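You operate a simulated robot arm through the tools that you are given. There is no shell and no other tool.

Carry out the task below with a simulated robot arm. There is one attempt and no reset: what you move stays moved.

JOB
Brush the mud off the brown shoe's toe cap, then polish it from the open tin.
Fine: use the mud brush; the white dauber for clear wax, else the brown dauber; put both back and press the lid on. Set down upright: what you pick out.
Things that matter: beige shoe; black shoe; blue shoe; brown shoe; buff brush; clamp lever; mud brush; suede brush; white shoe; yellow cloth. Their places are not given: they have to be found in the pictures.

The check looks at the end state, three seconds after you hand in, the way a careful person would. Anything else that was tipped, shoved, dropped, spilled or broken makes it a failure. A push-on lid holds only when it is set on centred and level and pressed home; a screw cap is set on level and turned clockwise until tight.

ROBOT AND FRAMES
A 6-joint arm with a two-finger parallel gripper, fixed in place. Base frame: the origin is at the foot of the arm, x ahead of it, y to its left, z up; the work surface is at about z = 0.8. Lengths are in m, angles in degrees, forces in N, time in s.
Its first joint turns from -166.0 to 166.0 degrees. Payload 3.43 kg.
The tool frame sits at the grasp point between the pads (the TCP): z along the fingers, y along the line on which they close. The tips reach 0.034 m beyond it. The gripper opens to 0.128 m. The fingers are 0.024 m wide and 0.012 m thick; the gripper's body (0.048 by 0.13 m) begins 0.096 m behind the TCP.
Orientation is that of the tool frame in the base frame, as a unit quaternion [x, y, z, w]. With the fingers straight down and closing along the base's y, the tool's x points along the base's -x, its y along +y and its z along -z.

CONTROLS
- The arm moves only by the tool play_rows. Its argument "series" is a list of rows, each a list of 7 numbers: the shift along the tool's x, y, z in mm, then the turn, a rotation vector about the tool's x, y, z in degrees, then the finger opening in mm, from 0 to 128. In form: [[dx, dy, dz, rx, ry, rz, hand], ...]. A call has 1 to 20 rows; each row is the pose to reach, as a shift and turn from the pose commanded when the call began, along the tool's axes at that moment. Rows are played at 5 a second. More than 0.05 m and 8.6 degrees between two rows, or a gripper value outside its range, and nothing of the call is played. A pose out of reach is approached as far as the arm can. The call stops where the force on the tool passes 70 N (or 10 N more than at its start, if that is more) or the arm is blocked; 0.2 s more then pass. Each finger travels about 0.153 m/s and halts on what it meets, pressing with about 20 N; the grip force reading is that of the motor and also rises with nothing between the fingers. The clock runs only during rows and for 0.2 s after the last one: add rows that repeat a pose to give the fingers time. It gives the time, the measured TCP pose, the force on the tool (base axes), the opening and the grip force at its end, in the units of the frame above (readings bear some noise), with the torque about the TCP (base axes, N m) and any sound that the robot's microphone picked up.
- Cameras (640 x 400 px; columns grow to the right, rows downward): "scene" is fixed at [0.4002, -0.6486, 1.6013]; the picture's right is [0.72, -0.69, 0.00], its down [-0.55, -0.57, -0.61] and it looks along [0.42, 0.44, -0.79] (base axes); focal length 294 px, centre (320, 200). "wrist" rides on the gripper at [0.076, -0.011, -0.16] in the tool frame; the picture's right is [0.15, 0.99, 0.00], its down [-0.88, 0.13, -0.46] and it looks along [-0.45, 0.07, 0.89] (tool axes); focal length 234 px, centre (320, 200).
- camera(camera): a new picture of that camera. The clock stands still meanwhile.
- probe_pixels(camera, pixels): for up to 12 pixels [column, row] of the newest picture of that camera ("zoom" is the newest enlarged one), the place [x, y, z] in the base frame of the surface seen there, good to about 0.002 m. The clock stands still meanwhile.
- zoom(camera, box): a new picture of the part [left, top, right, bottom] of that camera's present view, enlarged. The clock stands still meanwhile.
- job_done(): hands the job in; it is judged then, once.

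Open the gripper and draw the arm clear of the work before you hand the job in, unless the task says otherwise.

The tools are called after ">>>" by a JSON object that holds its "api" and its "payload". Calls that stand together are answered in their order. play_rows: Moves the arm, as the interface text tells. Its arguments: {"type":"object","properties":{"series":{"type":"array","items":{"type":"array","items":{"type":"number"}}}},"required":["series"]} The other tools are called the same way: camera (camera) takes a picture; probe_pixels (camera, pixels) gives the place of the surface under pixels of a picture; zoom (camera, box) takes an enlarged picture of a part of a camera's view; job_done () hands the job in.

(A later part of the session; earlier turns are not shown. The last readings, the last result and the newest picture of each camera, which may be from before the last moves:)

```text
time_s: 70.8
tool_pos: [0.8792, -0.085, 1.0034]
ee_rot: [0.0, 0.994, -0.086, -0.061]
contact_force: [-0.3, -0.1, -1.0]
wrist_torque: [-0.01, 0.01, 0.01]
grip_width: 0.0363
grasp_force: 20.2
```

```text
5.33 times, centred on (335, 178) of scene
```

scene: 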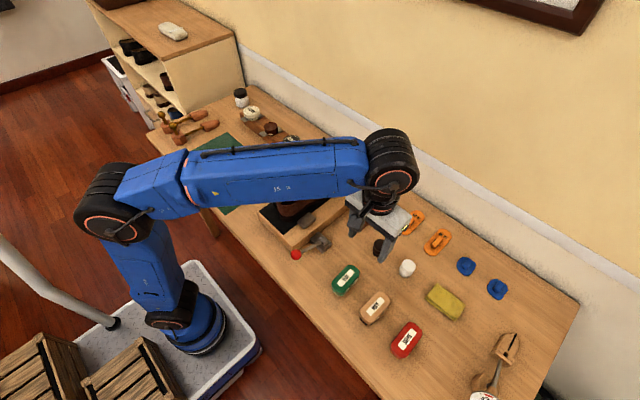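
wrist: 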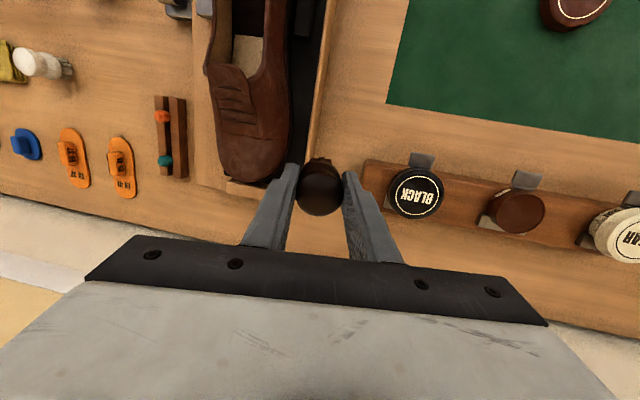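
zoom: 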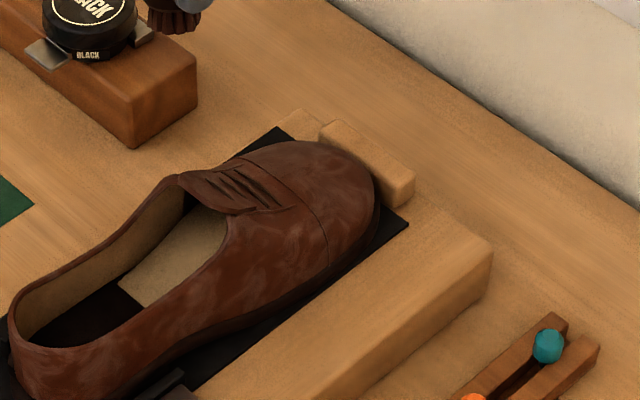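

I zoom more on the cap to compare polished vs unpolished quarters.

>>> {"api": "zoom", "payload": {"camera": "wrist", "box": [215, 125, 305, 180]}}

>>> {"api": "zoom", "payload": {"camera": "scene", "box": [320, 155, 365, 195]}}

```text
7.11 times, centred on (260, 152) of wrist
```

zoom: 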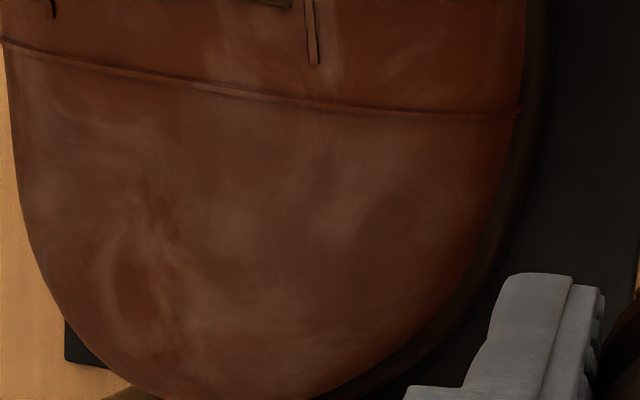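

```text
10.00 times, centred on (342, 175) of scene
```

zoom: 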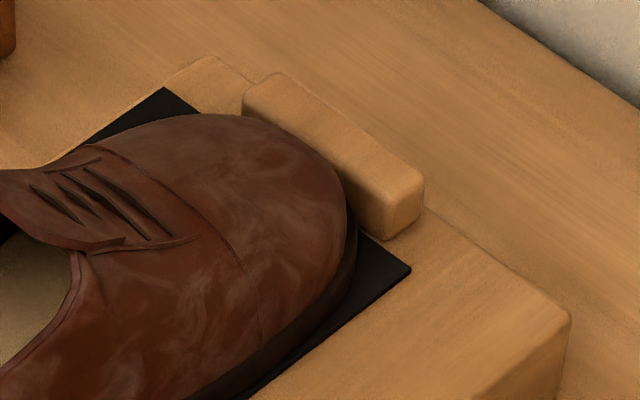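

The +y side seems to have a subtle even coat. I check how far the dauber has slid in the grip by probing its knob.

>>> {"api": "probe_pixels", "payload": {"camera": "wrist", "pixels": [[320, 195], [320, 185], [320, 205], [310, 190], [332, 190], [322, 165], [325, 160]]}}

>>> {"api": "zoom", "payload": {"camera": "scene", "box": [285, 90, 345, 150]}}

```text
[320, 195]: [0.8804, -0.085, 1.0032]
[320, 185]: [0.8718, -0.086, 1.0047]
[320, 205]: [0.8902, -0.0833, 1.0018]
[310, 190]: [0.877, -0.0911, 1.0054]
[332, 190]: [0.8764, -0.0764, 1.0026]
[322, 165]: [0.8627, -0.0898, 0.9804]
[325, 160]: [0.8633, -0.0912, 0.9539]
```

```text
6.67 times, centred on (315, 120) of scene
```

zoom: 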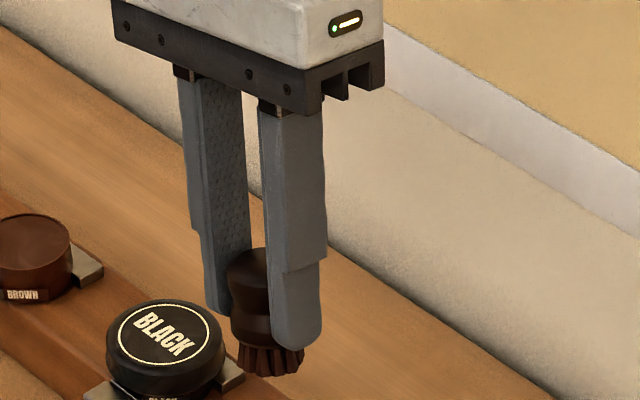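

The dauber only slid ~1–2 mm; the earlier contact was on the raised seam. I return ~7 mm further forward on the rear +y quarter and feel for contact.

>>> {"api": "play_rows", "payload": {"series": [[-3, -40, 20, 0, 0, 0, 15], [-7, -80, 40, 0, 0, 0, 15], [-7, -80, 54, 0, 0, 0, 15], [-7, -80, 59, 0, 0, 0, 15], [-7, -80, 59, 0, 0, 0, 15]]}}

>>> {"api": "play_rows", "payload": {"series": [[0, 0, 0.7, 0, 0, 0, 15], [0, 0, 1.4, 0, 0, 0, 15], [0, 0, 1.4, 0, 0, 0, 15]]}}

```text
time_s: 72.0
tool_pos: [0.8836, -0.1771, 0.9591]
ee_rot: [0.0, 0.994, -0.087, -0.061]
contact_force: [-0.1, -0.1, -0.8]
wrist_torque: [0.03, 0.02, -0.01]
grip_width: 0.0367
grasp_force: 20.0
```

```text
time_s: 72.8
tool_pos: [0.8825, -0.1781, 0.956]
ee_rot: [-0.001, 0.994, -0.087, -0.062]
contact_force: [0.7, -0.4, -0.9]
wrist_torque: [-0.01, -0.01, 0.03]
grip_width: 0.0365
grasp_force: 19.7
```

Still free; lowering another 2 mm.

>>> {"api": "play_rows", "payload": {"series": [[0, 0, 1, 0, 0, 0, 15], [0, 0, 2, 0, 0, 0, 15], [0, 0, 2, 0, 0, 0, 15]]}}

```text
time_s: 73.6
tool_pos: [0.8813, -0.177, 0.9548]
ee_rot: [0.0, 0.994, -0.087, -0.061]
contact_force: [0.2, -0.5, 0.6]
wrist_torque: [-0.07, -0.02, 0.01]
grip_width: 0.0364
grasp_force: 20.4
```

>>> {"api": "play_rows", "payload": {"series": [[0, 0, 0.7, 0, 0, 0, 15], [0, 0, 1.2, 0, 0, 0, 15], [0, 0, 1.2, 0, 0, 0, 15]]}}

```text
time_s: 74.4
tool_pos: [0.8816, -0.1776, 0.9549]
ee_rot: [0.0, 0.994, -0.086, -0.061]
contact_force: [4.2, 1.0, 7.1]
wrist_torque: [0.04, -0.07, 0.0]
grip_width: 0.0366
grasp_force: 19.8
```

Contact 7 N. I rub with small circles on the rear +y quarter.

>>> {"api": "play_rows", "payload": {"series": [[-4, 0, 0, 0, 0, 0, 15], [-4, 5, 0.3, 0, 0, 0, 15], [0, 6, 0.3, 0, 0, 0, 15], [2, 0, 0, 0, 0, 0, 15], [0, -5, 0, 0, 0, 0, 15], [-5, -4, 0.3, 0, 0, 0, 15], [-6, 2, 0.5, 0, 0, 0, 15], [-2, 7, 0.5, 0, 0, 0, 15], [2, 3, 0.2, 0, 0, 0, 15], [2, -4, 0.2, 0, 0, 0, 15], [-4, -4, 0.5, 0, 0, 0, 15], [-5, 4, 0.5, 0, 0, 0, 15], [0, 5, 0.5, 0, 0, 0, 15], [1, -2, 0.5, 0, 0, 0, 15], [-4, 0, 0.5, 0, 0, 0, 15], [0, 0, 0.5, 0, 0, 0, 15]]}}

>>> {"api": "zoom", "payload": {"camera": "scene", "box": [280, 120, 390, 215]}}

```text
time_s: 77.8
tool_pos: [0.8811, -0.1777, 0.9548]
ee_rot: [0.0, 0.994, -0.086, -0.061]
contact_force: [1.0, 0.0, 0.3]
wrist_torque: [0.03, -0.01, 0.0]
grip_width: 0.0366
grasp_force: 20.3
```

```text
4.21 times, centred on (335, 168) of scene
```

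zoom: 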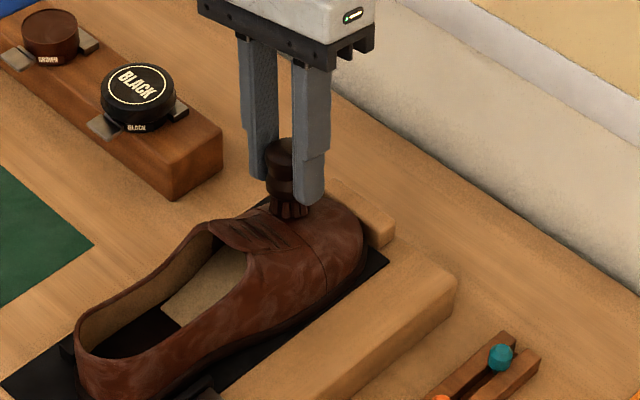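

Force fell off again; I press ~1.2 mm more and rub across with wider strokes.

>>> {"api": "play_rows", "payload": {"series": [[0, 0, 1.2, 0, 0, 0, 15], [0, 0, 1.5, 0, 0, 0, 15]]}}

>>> {"api": "play_rows", "payload": {"series": [[-5, 0, 0, 0, 0, 0, 15], [-5, 6, 0, 0, 0, 0, 15], [0, 6, 0, 0, 0, 0, 15], [1, -2, 0, 0, 0, 0, 15], [-3, -6, 0, 0, 0, 0, 15], [-6, 0, 0, 0, 0, 0, 15], [-3, 6, 0, 0, 0, 0, 15], [-3, 0, 0, 0, 0, 0, 15]]}}

```text
time_s: 78.4
tool_pos: [0.8807, -0.1778, 0.9531]
ee_rot: [0.0, 0.994, -0.086, -0.062]
contact_force: [2.1, -1.0, 9.1]
wrist_torque: [-0.08, 0.03, 0.0]
grip_width: 0.0366
grasp_force: 20.1
```

```text
time_s: 80.2
tool_pos: [0.8839, -0.1783, 0.9531]
ee_rot: [0.0, 0.994, -0.087, -0.062]
contact_force: [-0.8, -0.5, -0.6]
wrist_torque: [0.02, -0.01, 0.01]
grip_width: 0.0364
grasp_force: 19.8
```

I lift off again to look at how the coat is developing.

>>> {"api": "play_rows", "payload": {"series": [[0, 0, -15, 0, 0, 0, 15], [0, 40, -40, 0, 0, 0, 15], [0, 80, -60, 0, 0, 0, 15], [0, 80, -60, 0, 0, 0, 15]]}}

>>> {"api": "zoom", "payload": {"camera": "wrist", "box": [215, 115, 315, 180]}}

>>> {"api": "zoom", "payload": {"camera": "scene", "box": [320, 155, 365, 195]}}

>>> {"api": "zoom", "payload": {"camera": "scene", "box": [285, 90, 345, 150]}}

```text
time_s: 81.2
tool_pos: [0.8915, -0.0887, 0.9979]
ee_rot: [0.0, 0.994, -0.087, -0.06]
contact_force: [-0.1, 0.2, 0.1]
wrist_torque: [-0.01, 0.03, 0.0]
grip_width: 0.0365
grasp_force: 19.4
```

```text
6.15 times, centred on (265, 148) of wrist
```

zoom: 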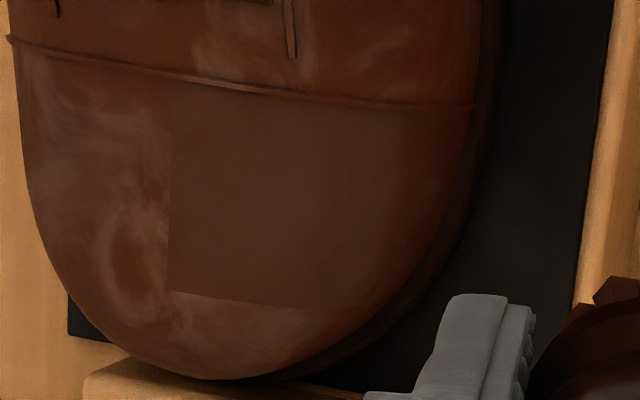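

```text
10.00 times, centred on (342, 175) of scene
```

zoom: 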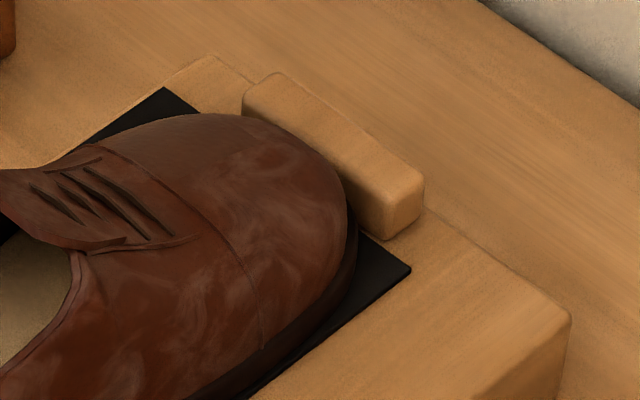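

```text
6.67 times, centred on (315, 120) of scene
```

zoom: 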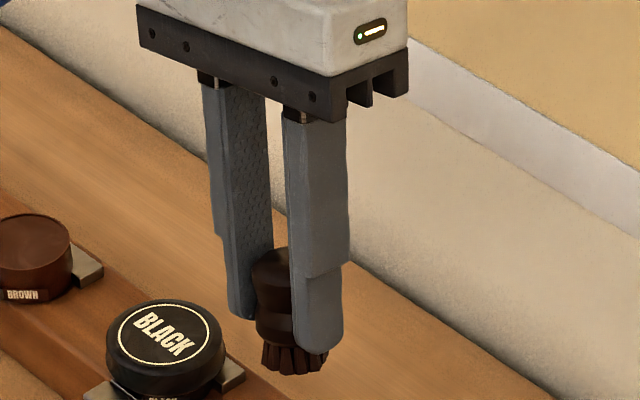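

The rear +y cell now has an even coat with a clear boundary (zoom (170,290) corner). I probe the cell corners to locate the remaining cells.

>>> {"api": "zoom", "payload": {"camera": "wrist", "box": [215, 115, 315, 180]}}

>>> {"api": "probe_pixels", "payload": {"camera": "zoom", "pixels": [[168, 292], [168, 100], [300, 300], [420, 290], [40, 60], [30, 180], [100, 320], [220, 365], [330, 350], [400, 150], [90, 180], [200, 330]]}}

```text
6.15 times, centred on (265, 148) of wrist
```

zoom: 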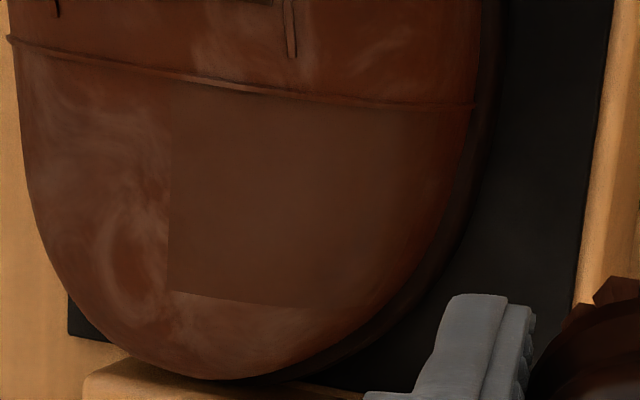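

```text
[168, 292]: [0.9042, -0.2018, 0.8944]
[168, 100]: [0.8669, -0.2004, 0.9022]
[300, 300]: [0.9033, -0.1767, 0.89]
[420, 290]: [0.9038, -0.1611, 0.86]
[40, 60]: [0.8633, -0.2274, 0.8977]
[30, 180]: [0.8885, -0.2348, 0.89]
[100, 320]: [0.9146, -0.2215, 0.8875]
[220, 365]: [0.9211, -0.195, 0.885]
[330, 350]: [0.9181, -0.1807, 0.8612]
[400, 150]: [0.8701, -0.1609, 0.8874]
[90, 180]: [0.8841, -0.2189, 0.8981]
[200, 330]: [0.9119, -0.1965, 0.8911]
```

Grid inferred: rows split near x≈0.88 and 0.904, columns at y≈−0.20. The +y rear and middle are coated; remaining are the tip and the −y column. I straighten the tool and move over the −y side.

>>> {"api": "play_rows", "payload": {"series": [[2, -42, 4, -3, -2, 0, 15], [4, -84, 8, -6.5, -4.5, 0, 15], [7, -126, 11, -10, -7, 0, 15], [7, -126, 11, -10, -7, 0, 15]]}}

```text
time_s: 82.2
tool_pos: [0.8849, -0.215, 1.0081]
ee_rot: [0.001, 1.0, 0.0, 0.0]
contact_force: [-0.2, -0.2, 0.5]
wrist_torque: [0.01, 0.03, 0.0]
grip_width: 0.0367
grasp_force: 20.5
```

I tilt (roll −10°, pitch 9°) and lower to hover just over the −y column centre (0.88,−0.216).

>>> {"api": "play_rows", "payload": {"series": [[-1, -3, 12, -3.5, 3, 0, 15], [-3, -7, 26, -7, 6, 0, 15], [-4.5, -11.6, 42, -10, 9, 0, 15], [-4.5, -11.6, 50, -10, 9, 0, 15], [-4.5, -11.6, 50, -10, 9, 0, 15]]}}

>>> {"api": "play_rows", "payload": {"series": [[0, 0, 2, 0, 0, 0, 15], [0, 0, 4, 0, 0, 0, 15], [0, 0, 5, 0, 0, 0, 15], [0, 0, 5, 0, 0, 0, 15]]}}

```text
time_s: 83.4
tool_pos: [0.8885, -0.2264, 0.959]
ee_rot: [0.0, 0.993, 0.087, -0.079]
contact_force: [0.3, 0.0, -0.8]
wrist_torque: [0.0, -0.01, 0.02]
grip_width: 0.037
grasp_force: 19.6
```

```text
time_s: 84.4
tool_pos: [0.8876, -0.2244, 0.9544]
ee_rot: [0.0, 0.993, 0.087, -0.079]
contact_force: [-0.7, 0.4, -0.3]
wrist_torque: [0.03, 0.02, 0.05]
grip_width: 0.0366
grasp_force: 20.1
```

>>> {"api": "play_rows", "payload": {"series": [[0, 0, 1, 0, 0, 0, 15], [0, 0, 2, 0, 0, 0, 15], [0, 0, 2, 0, 0, 0, 15]]}}

```text
time_s: 85.2
tool_pos: [0.8884, -0.2259, 0.9534]
ee_rot: [0.0, 0.993, 0.087, -0.079]
contact_force: [-0.3, 0.2, -0.6]
wrist_torque: [0.01, 0.0, -0.04]
grip_width: 0.0366
grasp_force: 20.3
```

Not in contact yet; continuing in 1 mm steps.

>>> {"api": "play_rows", "payload": {"series": [[0, 0, 0.8, 0, 0, 0, 15], [0, 0, 1.5, 0, 0, 0, 15], [0, 0, 1.5, 0, 0, 0, 15]]}}

>>> {"api": "zoom", "payload": {"camera": "scene", "box": [290, 140, 380, 215]}}

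```text
time_s: 86.0
tool_pos: [0.8869, -0.224, 0.9512]
ee_rot: [-0.001, 0.993, 0.087, -0.078]
contact_force: [1.0, -0.1, -1.3]
wrist_torque: [-0.01, 0.03, -0.02]
grip_width: 0.0364
grasp_force: 19.7
```

```text
5.33 times, centred on (335, 178) of scene
```

zoom: 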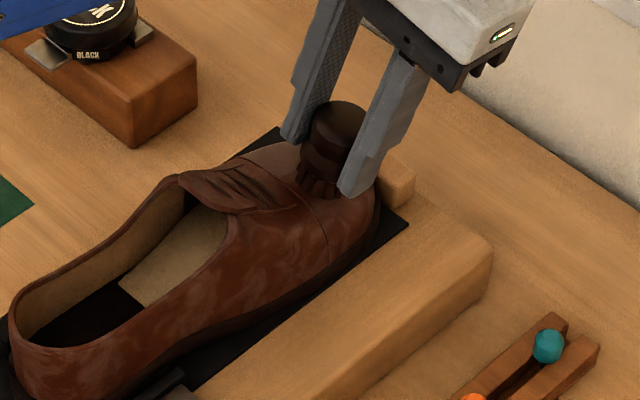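

>>> {"api": "play_rows", "payload": {"series": [[0, 0, 0.8, 0, 0, 0, 15], [0, 0, 1.5, 0, 0, 0, 15], [0, 0, 1.5, 0, 0, 0, 15]]}}

```text
time_s: 86.8
tool_pos: [0.8861, -0.2237, 0.9486]
ee_rot: [0.0, 0.993, 0.087, -0.078]
contact_force: [1.9, 0.2, 8.5]
wrist_torque: [0.01, -0.01, -0.03]
grip_width: 0.0365
grasp_force: 19.7
```

Contact 8.5 N. I rub along x (±) with small lateral oscillation on the −y column.

>>> {"api": "play_rows", "payload": {"series": [[3, 0, 0.2, 0, 0, 0, 15], [5, 4, 0.2, 0, 0, 0, 15], [5, -4, 0.2, 0, 0, 0, 15], [1, -5, 0.2, 0, 0, 0, 15], [-3, 0, 0.4, 0, 0, 0, 15], [-3, 5, 0.4, 0, 0, 0, 15], [-7, 4, 0.4, 0, 0, 0, 15], [-8, -4, 0.4, 0, 0, 0, 15], [-3, -4, 0.4, 0, 0, 0, 15], [0, 0, 0.4, 0, 0, 0, 15]]}}

>>> {"api": "play_rows", "payload": {"series": [[0, 0, 0.7, 0, 0, 0, 15], [4, 3, 0.7, 0, 0, 0, 15], [5, -3, 0.7, 0, 0, 0, 15], [0, -5, 0.7, 0, 0, 0, 15], [-5, -3, 0.7, 0, 0, 0, 15], [-7, 3, 0.7, 0, 0, 0, 15], [-2, 5, 0.7, 0, 0, 0, 15], [3, 0, 0.7, 0, 0, 0, 15], [-4, 0, 0.7, 0, 0, 0, 15], [0, 0, 0.7, 0, 0, 0, 15]]}}

```text
time_s: 89.0
tool_pos: [0.8867, -0.2255, 0.9503]
ee_rot: [0.0, 0.993, 0.088, -0.079]
contact_force: [0.2, 0.3, -1.3]
wrist_torque: [-0.01, 0.01, -0.01]
grip_width: 0.0367
grasp_force: 19.4
```

```text
time_s: 91.2
tool_pos: [0.8864, -0.225, 0.949]
ee_rot: [-0.001, 0.993, 0.087, -0.079]
contact_force: [3.4, -1.2, 4.1]
wrist_torque: [-0.02, -0.07, 0.01]
grip_width: 0.0369
grasp_force: 20.3
```

Force ≈4 N now. Another pass a bit deeper, then I lift and inspect.

>>> {"api": "play_rows", "payload": {"series": [[0, 0, 0.6, 0, 0, 0, 15], [4, 3, 0.6, 0, 0, 0, 15], [6, -3, 0.6, 0, 0, 0, 15], [0, -5, 0.6, 0, 0, 0, 15], [-5, -3, 0.6, 0, 0, 0, 15], [-8, 3, 0.6, 0, 0, 0, 15], [-10, -3, 0.6, 0, 0, 0, 15], [-4, 4, 0.6, 0, 0, 0, 15], [3, 0, 0.6, 0, 0, 0, 15], [-4, 0, 0.6, 0, 0, 0, 15], [0, 0, 0.6, 0, 0, 0, 15]]}}

>>> {"api": "play_rows", "payload": {"series": [[0, 0, -20, 0, 0, 0, 15], [0, 35, -45, 3, -3, 0, 15], [0, 80, -70, 7, -6, 0, 15], [0, 120, -70, 10, -9, 0, 15], [0, 120, -70, 10, -9, 0, 15]]}}

>>> {"api": "camera", "payload": {"camera": "wrist"}}

>>> {"api": "zoom", "payload": {"camera": "scene", "box": [320, 155, 365, 195]}}

```text
time_s: 93.6
tool_pos: [0.886, -0.2236, 0.947]
ee_rot: [0.0, 0.993, 0.088, -0.078]
contact_force: [0.1, 0.3, -0.6]
wrist_torque: [-0.01, 0.02, 0.03]
grip_width: 0.0367
grasp_force: 20.0
```

```text
refused: row 3 steps farther than a row can; nothing moved
```

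```text
taken
```

wrist: 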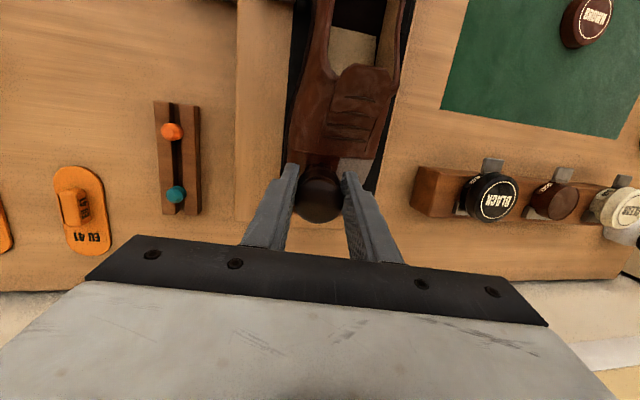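

```text
10.00 times, centred on (342, 175) of scene
```

zoom: 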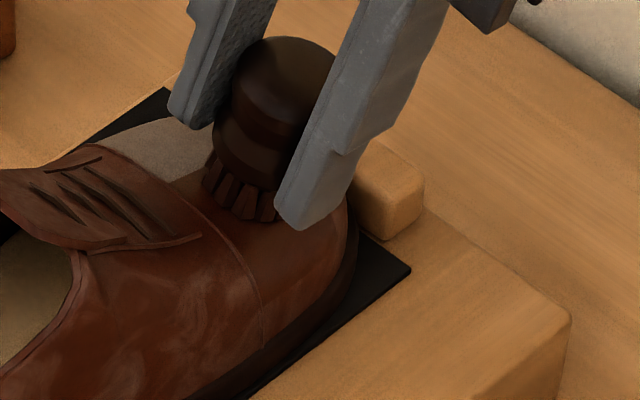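

Part of the cap at the rear +y now shows light grey in the pictures — possibly gloss or haze. I lift away (in valid steps) to look.

>>> {"api": "play_rows", "payload": {"series": [[0, 0, -20, 0, 0, 0, 15], [0, 30, -45, 3, -3, 0, 15], [0, 65, -65, 6, -5, 0, 15], [0, 95, -75, 8, -7, 0, 15], [0, 125, -75, 10, -9, 0, 15], [0, 125, -75, 10, -9, 0, 15]]}}

>>> {"api": "camera", "payload": {"camera": "wrist"}}

>>> {"api": "zoom", "payload": {"camera": "scene", "box": [320, 155, 365, 195]}}

>>> {"api": "zoom", "payload": {"camera": "wrist", "box": [200, 70, 320, 180]}}

```text
time_s: 95.0
tool_pos: [0.8997, -0.1145, 1.0422]
ee_rot: [0.0, 1.0, 0.0, 0.0]
contact_force: [0.6, -0.9, -0.5]
wrist_torque: [0.0, 0.0, 0.02]
grip_width: 0.0365
grasp_force: 20.9
```

```text
taken
```

wrist: 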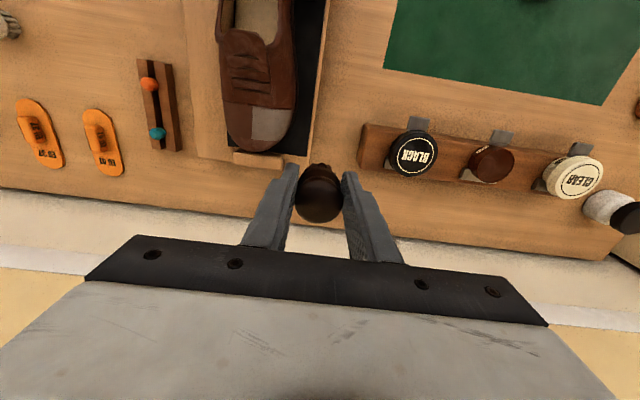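

```text
10.00 times, centred on (342, 175) of scene
```

zoom: 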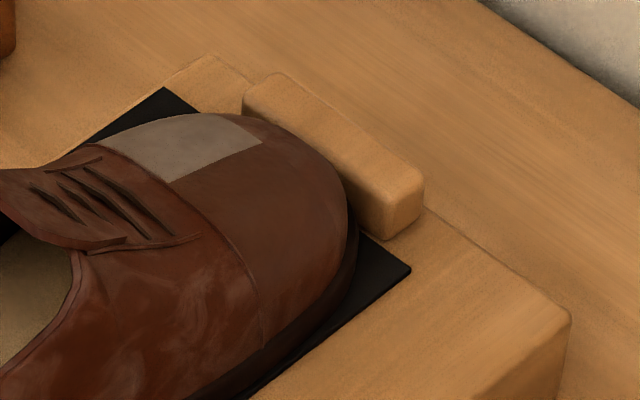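

```text
3.64 times, centred on (260, 125) of wrist
```

zoom: 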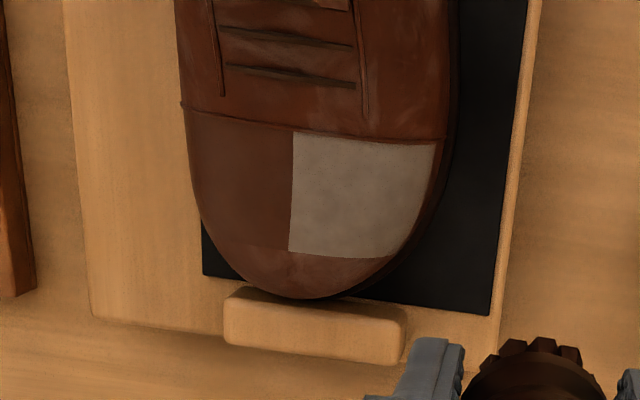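

The coated cells dry to a light haze; −y rear/middle cells are now evenly coated too. The tip row (x>0.904) is uncoated on both sides. I move over the tip with 18° pitch, checking reach.

>>> {"api": "play_rows", "payload": {"series": [[-7, -30, 5, 0, 6, 0, 15], [-16, -60, 15, 0, 12, 0, 15], [-24, -80, 35, 0, 18, 0, 15], [-28, -85.5, 57, 0, 18, 0, 15], [-28, -85.5, 57, 0, 18, 0, 15]]}}

>>> {"api": "zoom", "payload": {"camera": "scene", "box": [290, 120, 390, 205]}}

```text
time_s: 96.2
tool_pos: [0.925, -0.2002, 0.9801]
ee_rot: [0.0, 0.988, 0.0, -0.154]
contact_force: [0.2, -0.5, 0.1]
wrist_torque: [0.01, -0.01, 0.0]
grip_width: 0.0364
grasp_force: 19.9
out of reach, approached as far as the arm can: row 3, 4, 5
```

```text
4.71 times, centred on (340, 162) of scene
```

zoom: 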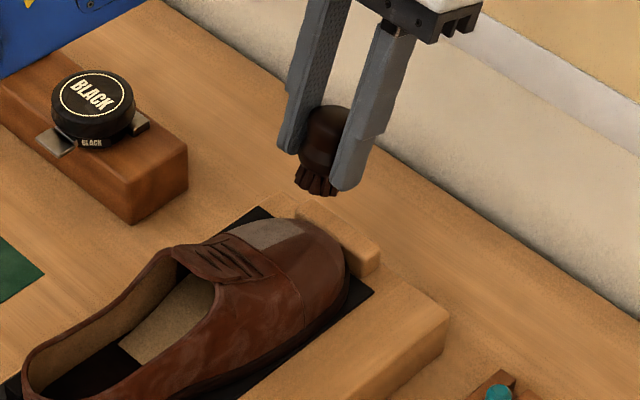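

Slightly beyond reach at that tilt; I reduce pitch to ~15° and lower straight down toward the tip.

>>> {"api": "play_rows", "payload": {"series": [[-1, 0, 8, 0, -1.5, 0, 15], [-4, 0, 16, 0, -2.7, 0, 15], [-7, 0, 24, 0, -2.7, 0, 15], [-8, 0, 27, 0, -2.7, 0, 15], [-8, 0, 27, 0, -2.7, 0, 15]]}}

>>> {"api": "zoom", "payload": {"camera": "scene", "box": [300, 130, 380, 200]}}

```text
time_s: 97.4
tool_pos: [0.9247, -0.1993, 0.9523]
ee_rot: [0.0, 0.991, 0.0, -0.134]
contact_force: [-0.2, 0.7, 0.1]
wrist_torque: [0.02, -0.02, -0.01]
grip_width: 0.0368
grasp_force: 19.9
```

```text
5.71 times, centred on (340, 165) of scene
```

zoom: 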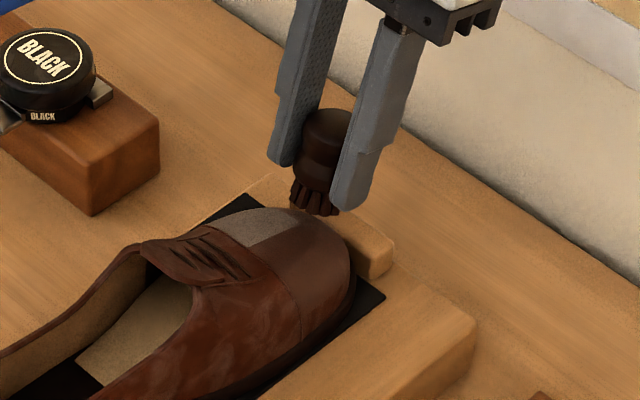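

Reachable at pitch ≈15°. I lower vertically toward the tip in small steps.

>>> {"api": "play_rows", "payload": {"series": [[-1, 0, 3, 0, 0, 0, 15], [-1.5, 0, 5, 0, 0, 0, 15], [-1.8, 0, 6, 0, 0, 0, 15], [-1.8, 0, 6, 0, 0, 0, 15]]}}

>>> {"api": "play_rows", "payload": {"series": [[-0.3, 0, 1, 0, 0, 0, 15], [-0.6, 0, 2, 0, 0, 0, 15], [-0.6, 0, 2, 0, 0, 0, 15]]}}

```text
time_s: 98.4
tool_pos: [0.9257, -0.2008, 0.9438]
ee_rot: [0.0, 0.991, 0.001, -0.134]
contact_force: [-0.3, -0.1, -0.4]
wrist_torque: [-0.02, 0.01, -0.02]
grip_width: 0.0366
grasp_force: 20.1
```

```text
time_s: 99.2
tool_pos: [0.9239, -0.2006, 0.9437]
ee_rot: [0.0, 0.991, 0.0, -0.134]
contact_force: [0.1, -0.2, -0.1]
wrist_torque: [0.01, 0.0, 0.02]
grip_width: 0.037
grasp_force: 19.9
```

>>> {"api": "play_rows", "payload": {"series": [[-0.3, 0, 1, 0, 0, 0, 15], [-0.6, 0, 2, 0, 0, 0, 15], [-0.6, 0, 2, 0, 0, 0, 15]]}}

>>> {"api": "zoom", "payload": {"camera": "scene", "box": [310, 145, 370, 200]}}

```text
time_s: 100.0
tool_pos: [0.9251, -0.1994, 0.9411]
ee_rot: [0.0, 0.991, -0.001, -0.132]
contact_force: [0.1, -0.7, 0.0]
wrist_torque: [0.01, 0.0, 0.01]
grip_width: 0.0369
grasp_force: 20.5
```

```text
7.27 times, centred on (340, 172) of scene
```

zoom: 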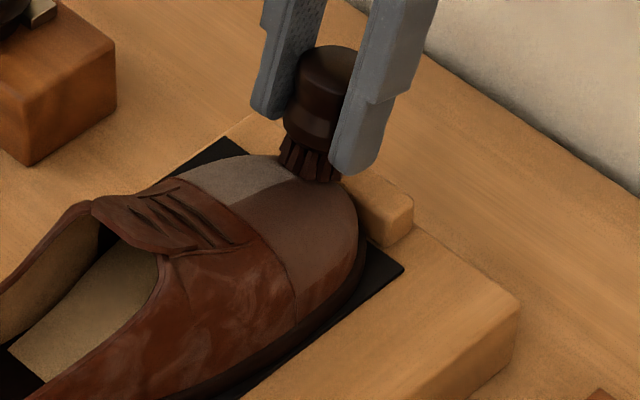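

Nearly touching the tip. I continue lowering.

>>> {"api": "play_rows", "payload": {"series": [[-0.3, 0, 1, 0, 0, 0, 15], [-0.6, 0, 2, 0, 0, 0, 15], [-0.6, 0, 2, 0, 0, 0, 15]]}}

```text
time_s: 100.8
tool_pos: [0.9236, -0.2004, 0.9399]
ee_rot: [0.0, 0.991, 0.0, -0.134]
contact_force: [5.3, -1.0, 14.9]
wrist_torque: [-0.08, -0.04, 0.03]
grip_width: 0.0366
grasp_force: 20.3
```

Contact ≈15 N. I rub laterally across the tip, easing slightly.

>>> {"api": "play_rows", "payload": {"series": [[0, 0, -0.4, 0, 0, 0, 15], [0, 5, -0.3, 0, 0, 0, 15], [0, 10, 0, 0, 0, 0, 15], [-2, 14, 0.5, 0, 0, 0, 15], [-2, 8, 0.3, 0, 0, 0, 15], [-2, 2, 0, 0, 0, 0, 15], [-2, -5, 0, 0, 0, 0, 15], [-2, -10, 0.3, 0, 0, 0, 15], [0, -13, 0.5, 0, 0, 0, 15], [0, -7, 0, 0, 0, 0, 15], [0, 0, 0, 0, 0, 0, 15]]}}

>>> {"api": "play_rows", "payload": {"series": [[0, 0, 0.4, 0, 0, 0, 15], [0, 6, 0.4, 0, 0, 0, 15], [-3, 11, 0.7, 0, 0, 0, 15], [1, 13, 0.9, 0, 0, 0, 15], [-3, 6, 0.5, 0, 0, 0, 15], [0, 0, 0.4, 0, 0, 0, 15], [-3, -6, 0.5, 0, 0, 0, 15], [1, -11, 0.8, 0, 0, 0, 15], [-3, -12, 0.8, 0, 0, 0, 15], [0, -5, 0.5, 0, 0, 0, 15], [0, 0, 0.4, 0, 0, 0, 15]]}}

```text
time_s: 103.2
tool_pos: [0.923, -0.2023, 0.9396]
ee_rot: [0.001, 0.991, 0.0, -0.133]
contact_force: [4.0, -12.7, 16.1]
wrist_torque: [-0.66, 0.06, 0.19]
grip_width: 0.0364
grasp_force: 20.2
```

```text
time_s: 105.6
tool_pos: [0.9238, -0.2006, 0.9389]
ee_rot: [0.0, 0.991, 0.0, -0.134]
contact_force: [0.7, -2.9, 3.2]
wrist_torque: [-0.14, 0.0, 0.05]
grip_width: 0.0365
grasp_force: 19.7
```

I lift away and inspect the cap and shoe position.

>>> {"api": "play_rows", "payload": {"series": [[0, 0, -20, 0, 0, 0, 15], [0, 30, -45, 0, -5, 0, 15], [0, 65, -65, 0, -10, 0, 15], [0, 95, -75, 0, -15.4, 0, 15], [0, 95, -75, 0, -15.4, 0, 15]]}}

>>> {"api": "camera", "payload": {"camera": "wrist"}}

>>> {"api": "zoom", "payload": {"camera": "scene", "box": [320, 155, 365, 195]}}

>>> {"api": "zoom", "payload": {"camera": "scene", "box": [270, 130, 400, 230]}}

```text
time_s: 106.8
tool_pos: [0.9437, -0.104, 1.0096]
ee_rot: [0.0, 1.0, -0.001, 0.0]
contact_force: [-0.3, -0.3, 0.7]
wrist_torque: [0.01, 0.01, -0.02]
grip_width: 0.0367
grasp_force: 19.8
```

```text
taken
```

wrist: 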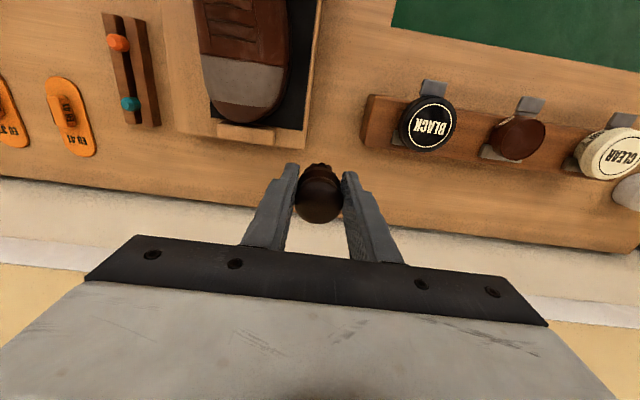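

```text
10.00 times, centred on (342, 175) of scene
```

zoom: 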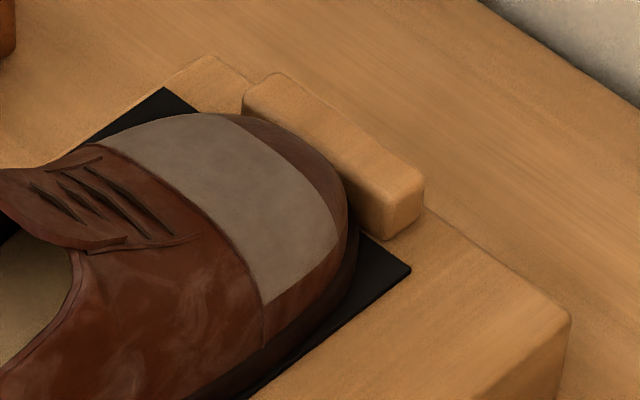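

```text
4.00 times, centred on (335, 180) of scene
```

zoom: 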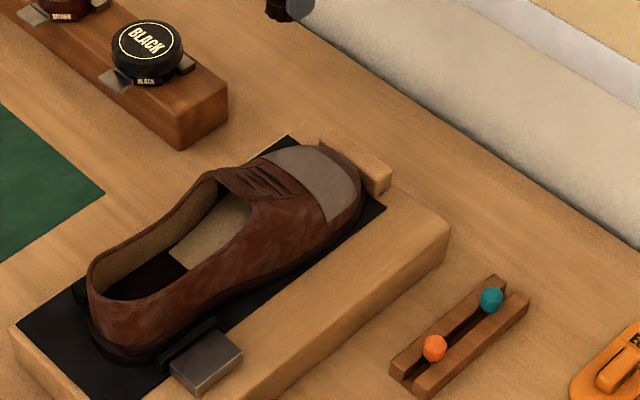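

Both sides of the main cap are hazed evenly; I zoom on the tip to see if it took a coat.

>>> {"api": "zoom", "payload": {"camera": "wrist", "box": [190, 40, 310, 150]}}

>>> {"api": "probe_pixels", "payload": {"camera": "zoom", "pixels": [[160, 220], [230, 235], [300, 200], [200, 270], [230, 290], [280, 280], [245, 300]]}}

```text
3.64 times, centred on (250, 95) of wrist
```

zoom: 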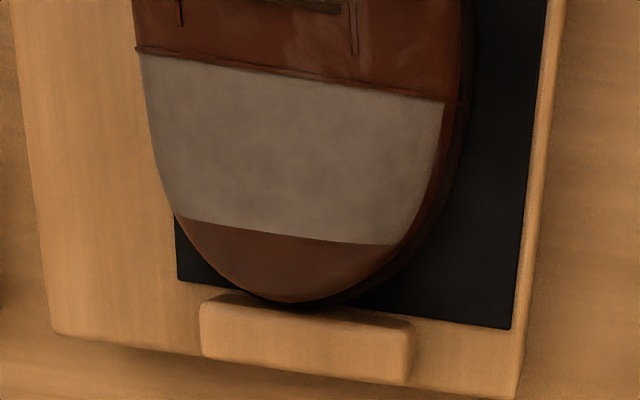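

```text
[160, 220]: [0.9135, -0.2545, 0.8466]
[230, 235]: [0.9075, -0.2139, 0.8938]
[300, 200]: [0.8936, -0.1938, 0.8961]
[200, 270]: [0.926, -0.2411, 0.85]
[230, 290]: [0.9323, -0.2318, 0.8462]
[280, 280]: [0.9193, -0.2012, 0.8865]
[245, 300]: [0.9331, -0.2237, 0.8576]
```

To be sure of enough wax and to let the tip dry for inspection, I go reload at the tin.

>>> {"api": "play_rows", "payload": {"series": [[7, 42, 0, 0, 0, 0, 15], [14, 84, 0, 0, 0, 0, 15], [21, 126, 0, 0, 0, 0, 15], [28, 168, 0, 0, 0, 0, 15], [35, 210, 0, 0, 0, 0, 15], [43, 252, 0, 0, 0, 0, 15], [43, 252, 30, 0, 0, 0, 15], [43, 252, 55, 0, 0, 0, 15], [43, 252, 65, 0, 0, 0, 15], [43, 252, 65, 0, 0, 0, 15]]}}

>>> {"api": "zoom", "payload": {"camera": "scene", "box": [250, 100, 310, 150]}}

>>> {"api": "zoom", "payload": {"camera": "scene", "box": [320, 155, 365, 195]}}

```text
time_s: 109.0
tool_pos: [0.9017, 0.1467, 0.9468]
ee_rot: [-0.001, 1.0, 0.0, 0.001]
contact_force: [-0.6, -0.8, -0.2]
wrist_torque: [0.02, 0.0, 0.0]
grip_width: 0.0371
grasp_force: 19.7
```

```text
8.00 times, centred on (280, 125) of scene
```

zoom: 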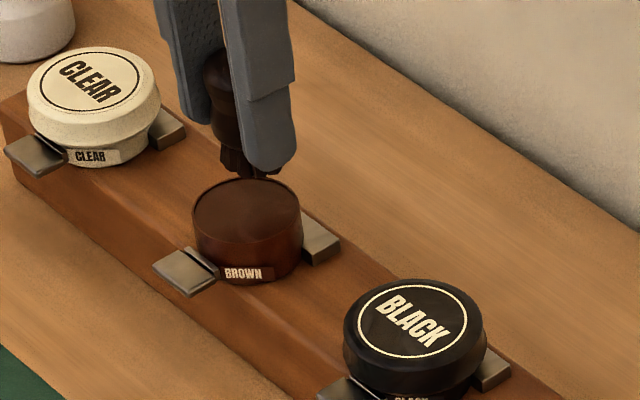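

```text
10.00 times, centred on (342, 175) of scene
```

zoom: 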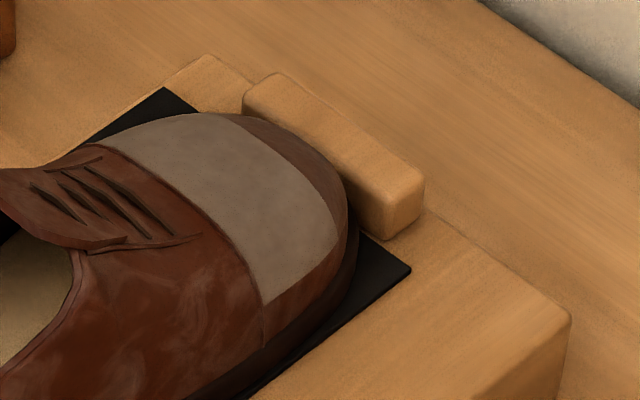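

The tip is lightening (drying coat) on the +y side. I dip again lightly while here: lower toward the wax.

>>> {"api": "play_rows", "payload": {"series": [[0, 0, 5, 0, 0, 0, 15], [0, 0, 10, 0, 0, 0, 15], [0, 0, 13, 0, 0, 0, 15], [0, 0, 13, 0, 0, 0, 15]]}}

>>> {"api": "play_rows", "payload": {"series": [[0, 0, 1, 0, 0, 0, 15], [0, 0, 2, 0, 0, 0, 15], [0, 0, 2, 0, 0, 0, 15]]}}

```text
time_s: 110.0
tool_pos: [0.9011, 0.1463, 0.9329]
ee_rot: [0.0, 1.0, -0.001, 0.0]
contact_force: [0.1, 0.9, -0.2]
wrist_torque: [-0.01, 0.0, 0.01]
grip_width: 0.0367
grasp_force: 19.7
```

```text
time_s: 110.8
tool_pos: [0.9016, 0.1468, 0.9315]
ee_rot: [0.0, 1.0, 0.0, 0.0]
contact_force: [0.1, -0.5, -1.0]
wrist_torque: [0.02, 0.03, -0.03]
grip_width: 0.0367
grasp_force: 19.3
```

>>> {"api": "play_rows", "payload": {"series": [[0, 0, 1, 0, 0, 0, 15], [0, 0, 2, 0, 0, 0, 15], [0, 0, 2, 0, 0, 0, 15]]}}

```text
time_s: 111.6
tool_pos: [0.902, 0.1466, 0.9291]
ee_rot: [0.0, 1.0, 0.0, 0.001]
contact_force: [-0.3, 0.0, -0.8]
wrist_torque: [0.02, 0.04, 0.0]
grip_width: 0.0365
grasp_force: 20.2
```

>>> {"api": "zoom", "payload": {"camera": "scene", "box": [255, 110, 295, 145]}}

>>> {"api": "play_rows", "payload": {"series": [[0, 0, 0.7, 0, 0, 0, 15], [0, 0, 1.5, 0, 0, 0, 15], [0, 0, 1.5, 0, 0, 0, 15]]}}

```text
11.43 times, centred on (275, 128) of scene
```

zoom: 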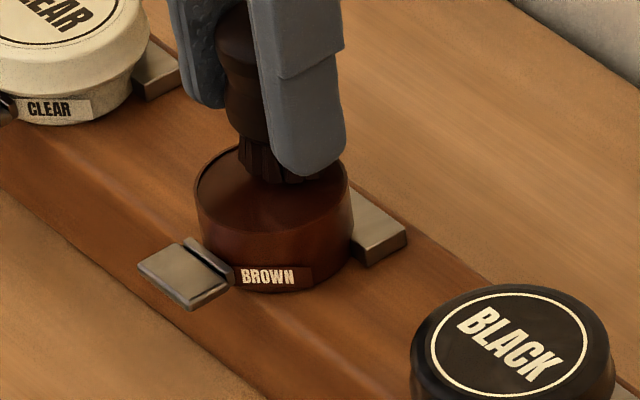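

```text
time_s: 112.4
tool_pos: [0.9018, 0.1473, 0.9272]
ee_rot: [0.0, 1.0, 0.0, 0.001]
contact_force: [0.4, 0.8, 0.2]
wrist_torque: [-0.01, -0.03, 0.02]
grip_width: 0.0366
grasp_force: 20.4
```

Still no force at z≈0.927; I continue carefully in 1 mm steps (fingertips at ≈0.893, rim 0.8775).

>>> {"api": "play_rows", "payload": {"series": [[0, 0, 0.7, 0, 0, 0, 15], [0, 0, 1.4, 0, 0, 0, 15], [0, 0, 1.4, 0, 0, 0, 15]]}}

```text
time_s: 113.2
tool_pos: [0.901, 0.1474, 0.9258]
ee_rot: [0.0, 1.0, 0.0, 0.001]
contact_force: [-0.4, -0.2, -0.1]
wrist_torque: [0.01, -0.03, 0.01]
grip_width: 0.0367
grasp_force: 19.7
```

>>> {"api": "play_rows", "payload": {"series": [[0, 0, 0.7, 0, 0, 0, 15], [0, 0, 1.4, 0, 0, 0, 15], [0, 0, 1.4, 0, 0, 0, 15]]}}

>>> {"api": "zoom", "payload": {"camera": "scene", "box": [255, 110, 295, 145]}}

```text
time_s: 114.0
tool_pos: [0.9012, 0.148, 0.9255]
ee_rot: [0.0, 1.0, 0.0, 0.001]
contact_force: [-0.4, -0.2, -0.1]
wrist_torque: [-0.02, -0.01, -0.02]
grip_width: 0.0366
grasp_force: 20.4
```

```text
11.43 times, centred on (275, 128) of scene
```

zoom: 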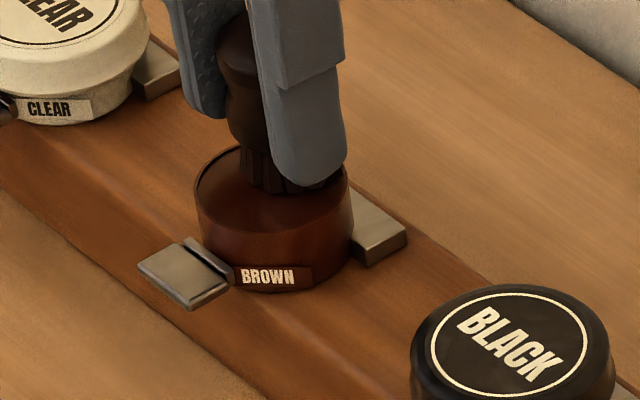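

The image shows the tufts sit toward the rear of the tin: the tin centre is really near (0.896,0.142). I raise 8 mm, shift (−5,−6) mm, and lower again.

>>> {"api": "play_rows", "payload": {"series": [[0, 0, -8, 0, 0, 0, 15], [5, -6, -8, 0, 0, 0, 15], [5, -6, -3, 0, 0, 0, 15], [5, -6, 0, 0, 0, 0, 15], [5, -6, 0, 0, 0, 0, 15]]}}

>>> {"api": "zoom", "payload": {"camera": "scene", "box": [255, 110, 295, 145]}}

>>> {"api": "zoom", "payload": {"camera": "scene", "box": [320, 155, 365, 195]}}

```text
time_s: 115.2
tool_pos: [0.8962, 0.1412, 0.9248]
ee_rot: [0.0, 1.0, -0.001, 0.001]
contact_force: [-0.4, 0.5, -0.4]
wrist_torque: [-0.01, 0.02, 0.01]
grip_width: 0.0368
grasp_force: 20.1
```

```text
11.43 times, centred on (275, 128) of scene
```

zoom: 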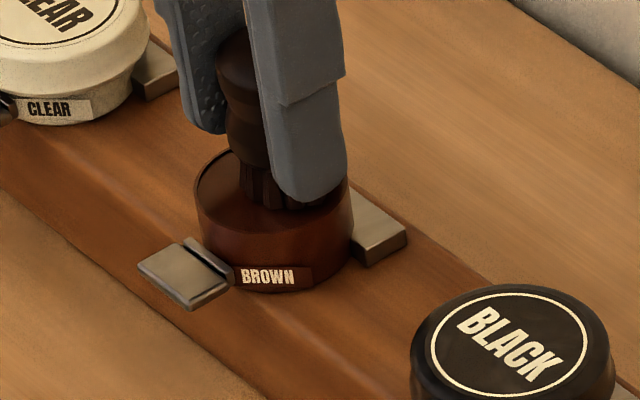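

```text
10.00 times, centred on (342, 175) of scene
```

zoom: 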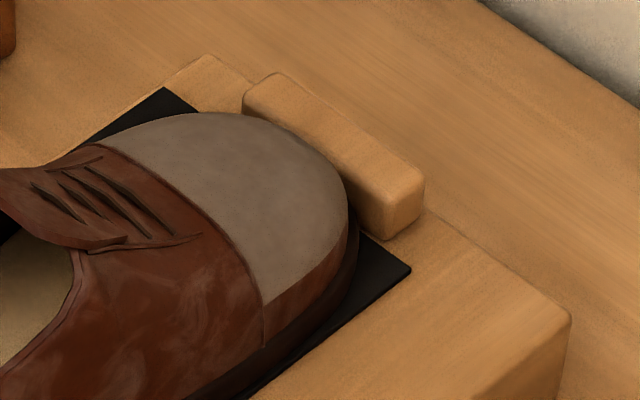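

The whole toe cap incl. tip is now evenly coated (hazed), so no more wax is needed. I lift the dauber clear of the tin and look at it for tilt.

>>> {"api": "play_rows", "payload": {"series": [[0, 0, -15, 0, 0, 0, 15], [0, 0, -50, 0, 0, 0, 15], [0, 0, -88, 0, 0, 0, 15], [0, 0, -88, 0, 0, 0, 15]]}}

>>> {"api": "camera", "payload": {"camera": "wrist"}}

>>> {"api": "probe_pixels", "payload": {"camera": "wrist", "pixels": [[320, 180], [320, 190], [320, 200], [320, 210], [308, 195], [332, 195], [322, 170], [322, 162]]}}

>>> {"api": "zoom", "payload": {"camera": "wrist", "box": [260, 100, 400, 220]}}

```text
time_s: 116.2
tool_pos: [0.8965, 0.1412, 1.0118]
ee_rot: [0.0, 1.0, 0.0, 0.001]
contact_force: [0.2, 0.2, 0.2]
wrist_torque: [0.0, 0.01, 0.01]
grip_width: 0.0364
grasp_force: 20.1
```

```text
taken
```

wrist: 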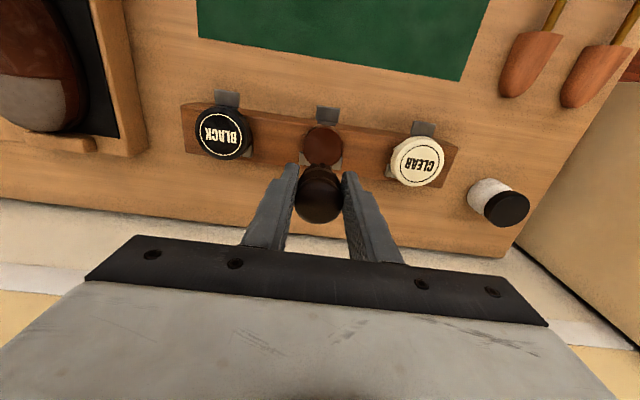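

```text
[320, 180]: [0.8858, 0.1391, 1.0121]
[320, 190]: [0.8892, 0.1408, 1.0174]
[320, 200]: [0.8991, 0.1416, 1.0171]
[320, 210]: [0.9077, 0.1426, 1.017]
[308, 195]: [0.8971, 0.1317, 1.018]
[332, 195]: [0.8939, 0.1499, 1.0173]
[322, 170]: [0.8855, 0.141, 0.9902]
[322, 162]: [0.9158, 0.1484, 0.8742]
```

```text
3.33 times, centred on (330, 160) of wrist
```

zoom: 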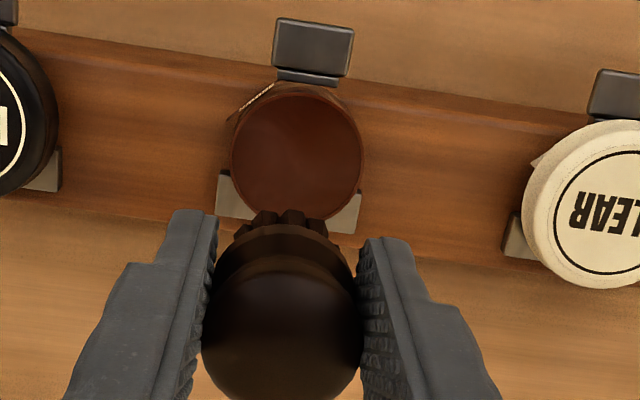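

The dauber is level in the grip but 7 mm higher than at pickup. While here, I probe the tin rim in this zoom for an accurate centre for the lid.

>>> {"api": "probe_pixels", "payload": {"camera": "zoom", "pixels": [[236, 160], [359, 160], [297, 98], [297, 160], [250, 120], [345, 115], [250, 200], [345, 195], [228, 190], [310, 60], [297, 210]]}}

```text
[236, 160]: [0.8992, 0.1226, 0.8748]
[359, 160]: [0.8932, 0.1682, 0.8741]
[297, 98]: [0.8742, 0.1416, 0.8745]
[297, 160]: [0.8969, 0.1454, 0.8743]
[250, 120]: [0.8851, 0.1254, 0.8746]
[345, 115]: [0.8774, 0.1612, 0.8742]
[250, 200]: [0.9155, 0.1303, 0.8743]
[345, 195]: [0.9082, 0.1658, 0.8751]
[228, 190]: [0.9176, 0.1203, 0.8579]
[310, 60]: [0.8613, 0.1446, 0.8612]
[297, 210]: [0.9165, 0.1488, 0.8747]
```

Tin centre ≈(0.896,0.145). Now I carry the dauber back to above its place (0.8125,−0.4685).

>>> {"api": "play_rows", "payload": {"series": [[6, -44, 0, 0, 0, 0, 15], [12, -87, 0, 0, 0, 0, 15], [18, -131, 0, 0, 0, 0, 15], [24, -174, 0, 0, 0, 0, 15], [30, -218, 0, 0, 0, 0, 15], [36, -261, 0, 0, 0, 0, 15], [42, -305, 0, 0, 0, 0, 15], [48, -348, 0, 0, 0, 0, 15], [54, -392, 0, 0, 0, 0, 15], [60, -435, 0, 0, 0, 0, 15], [66, -479, 0, 0, 0, 0, 15], [72, -522, 0, 0, 0, 0, 15], [78, -566, 0, 0, 0, 0, 15], [84, -610, 0, 0, 0, 0, 15], [84, -610, 0, 0, 0, 0, 15]]}}

>>> {"api": "camera", "payload": {"camera": "wrist"}}

>>> {"api": "zoom", "payload": {"camera": "scene", "box": [320, 150, 440, 290]}}

```text
time_s: 119.4
tool_pos: [0.8127, -0.4701, 1.0138]
ee_rot: [-0.001, 1.0, 0.0, 0.0]
contact_force: [0.1, 1.0, -0.8]
wrist_torque: [0.01, 0.01, 0.01]
grip_width: 0.0365
grasp_force: 20.5
```

```text
taken
```

wrist: 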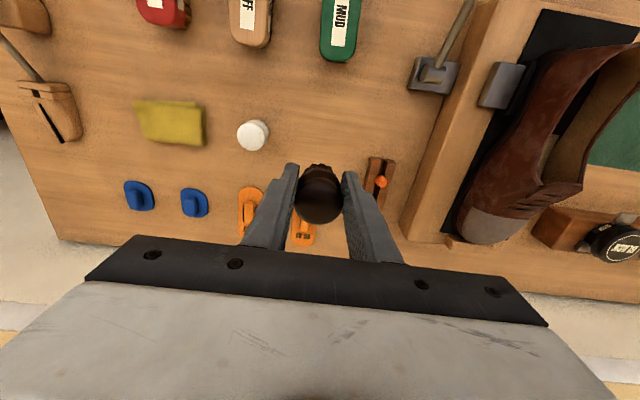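

```text
2.86 times, centred on (380, 220) of scene
```

zoom: 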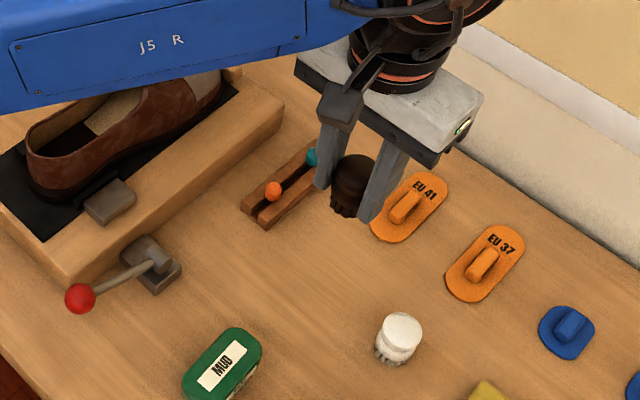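

Over its spot; I lower to ~12 mm above the bench, then feel for contact.

>>> {"api": "play_rows", "payload": {"series": [[0, 1, 40, 0, 0, 0, 15], [0, 1, 80, 0, 0, 0, 15], [0, 1, 120, 0, 0, 0, 15], [0, 1, 145, 0, 0, 0, 15], [0, 1, 152, 0, 0, 0, 15], [0, 1, 152, 0, 0, 0, 15]]}}

>>> {"api": "play_rows", "payload": {"series": [[0, 0, 4, 0, 0, 0, 15], [0, 0, 8, 0, 0, 0, 15], [0, 0, 9, 0, 0, 0, 15], [0, 0, 9, 0, 0, 0, 15]]}}

```text
time_s: 120.8
tool_pos: [0.8117, -0.466, 0.8619]
ee_rot: [0.001, 1.0, 0.0, 0.001]
contact_force: [-0.7, 0.8, -0.3]
wrist_torque: [-0.03, -0.02, -0.01]
grip_width: 0.0367
grasp_force: 20.1
```

```text
time_s: 121.8
tool_pos: [0.8129, -0.4672, 0.852]
ee_rot: [0.0, 1.0, -0.001, 0.0]
contact_force: [0.6, -0.1, -1.4]
wrist_torque: [-0.04, -0.05, -0.01]
grip_width: 0.0363
grasp_force: 20.3
```

>>> {"api": "play_rows", "payload": {"series": [[0, 0, 1, 0, 0, 0, 15], [0, 0, 2, 0, 0, 0, 15], [0, 0, 2, 0, 0, 0, 15]]}}

```text
time_s: 122.6
tool_pos: [0.8118, -0.4674, 0.8491]
ee_rot: [0.0, 1.0, 0.0, 0.001]
contact_force: [-1.0, -0.1, 0.4]
wrist_torque: [0.01, 0.01, -0.04]
grip_width: 0.0367
grasp_force: 19.7
```

No contact yet (z≈0.849–0.850); one more millimetre or so.

>>> {"api": "play_rows", "payload": {"series": [[0, 0, 0.6, 0, 0, 0, 15], [0, 0, 1.2, 0, 0, 0, 15], [0, 0, 1.2, 0, 0, 0, 15]]}}

```text
time_s: 123.4
tool_pos: [0.8114, -0.4677, 0.8476]
ee_rot: [0.0, 1.0, 0.0, 0.001]
contact_force: [0.0, -0.1, -0.7]
wrist_torque: [0.01, -0.03, 0.01]
grip_width: 0.0363
grasp_force: 20.1
```

>>> {"api": "play_rows", "payload": {"series": [[0, 0, 0.6, 0, 0, 0, 15], [0, 0, 1.2, 0, 0, 0, 15], [0, 0, 1.2, 0, 0, 0, 15]]}}

>>> {"api": "zoom", "payload": {"camera": "scene", "box": [355, 220, 405, 270]}}

```text
time_s: 124.2
tool_pos: [0.8124, -0.4668, 0.8484]
ee_rot: [0.0, 1.0, 0.0, 0.002]
contact_force: [1.8, -1.9, 10.2]
wrist_torque: [-0.09, -0.19, 0.02]
grip_width: 0.0367
grasp_force: 19.7
```

```text
8.00 times, centred on (380, 245) of scene
```

zoom: 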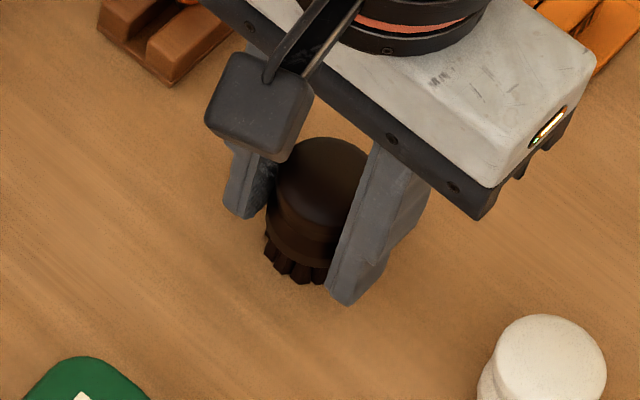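

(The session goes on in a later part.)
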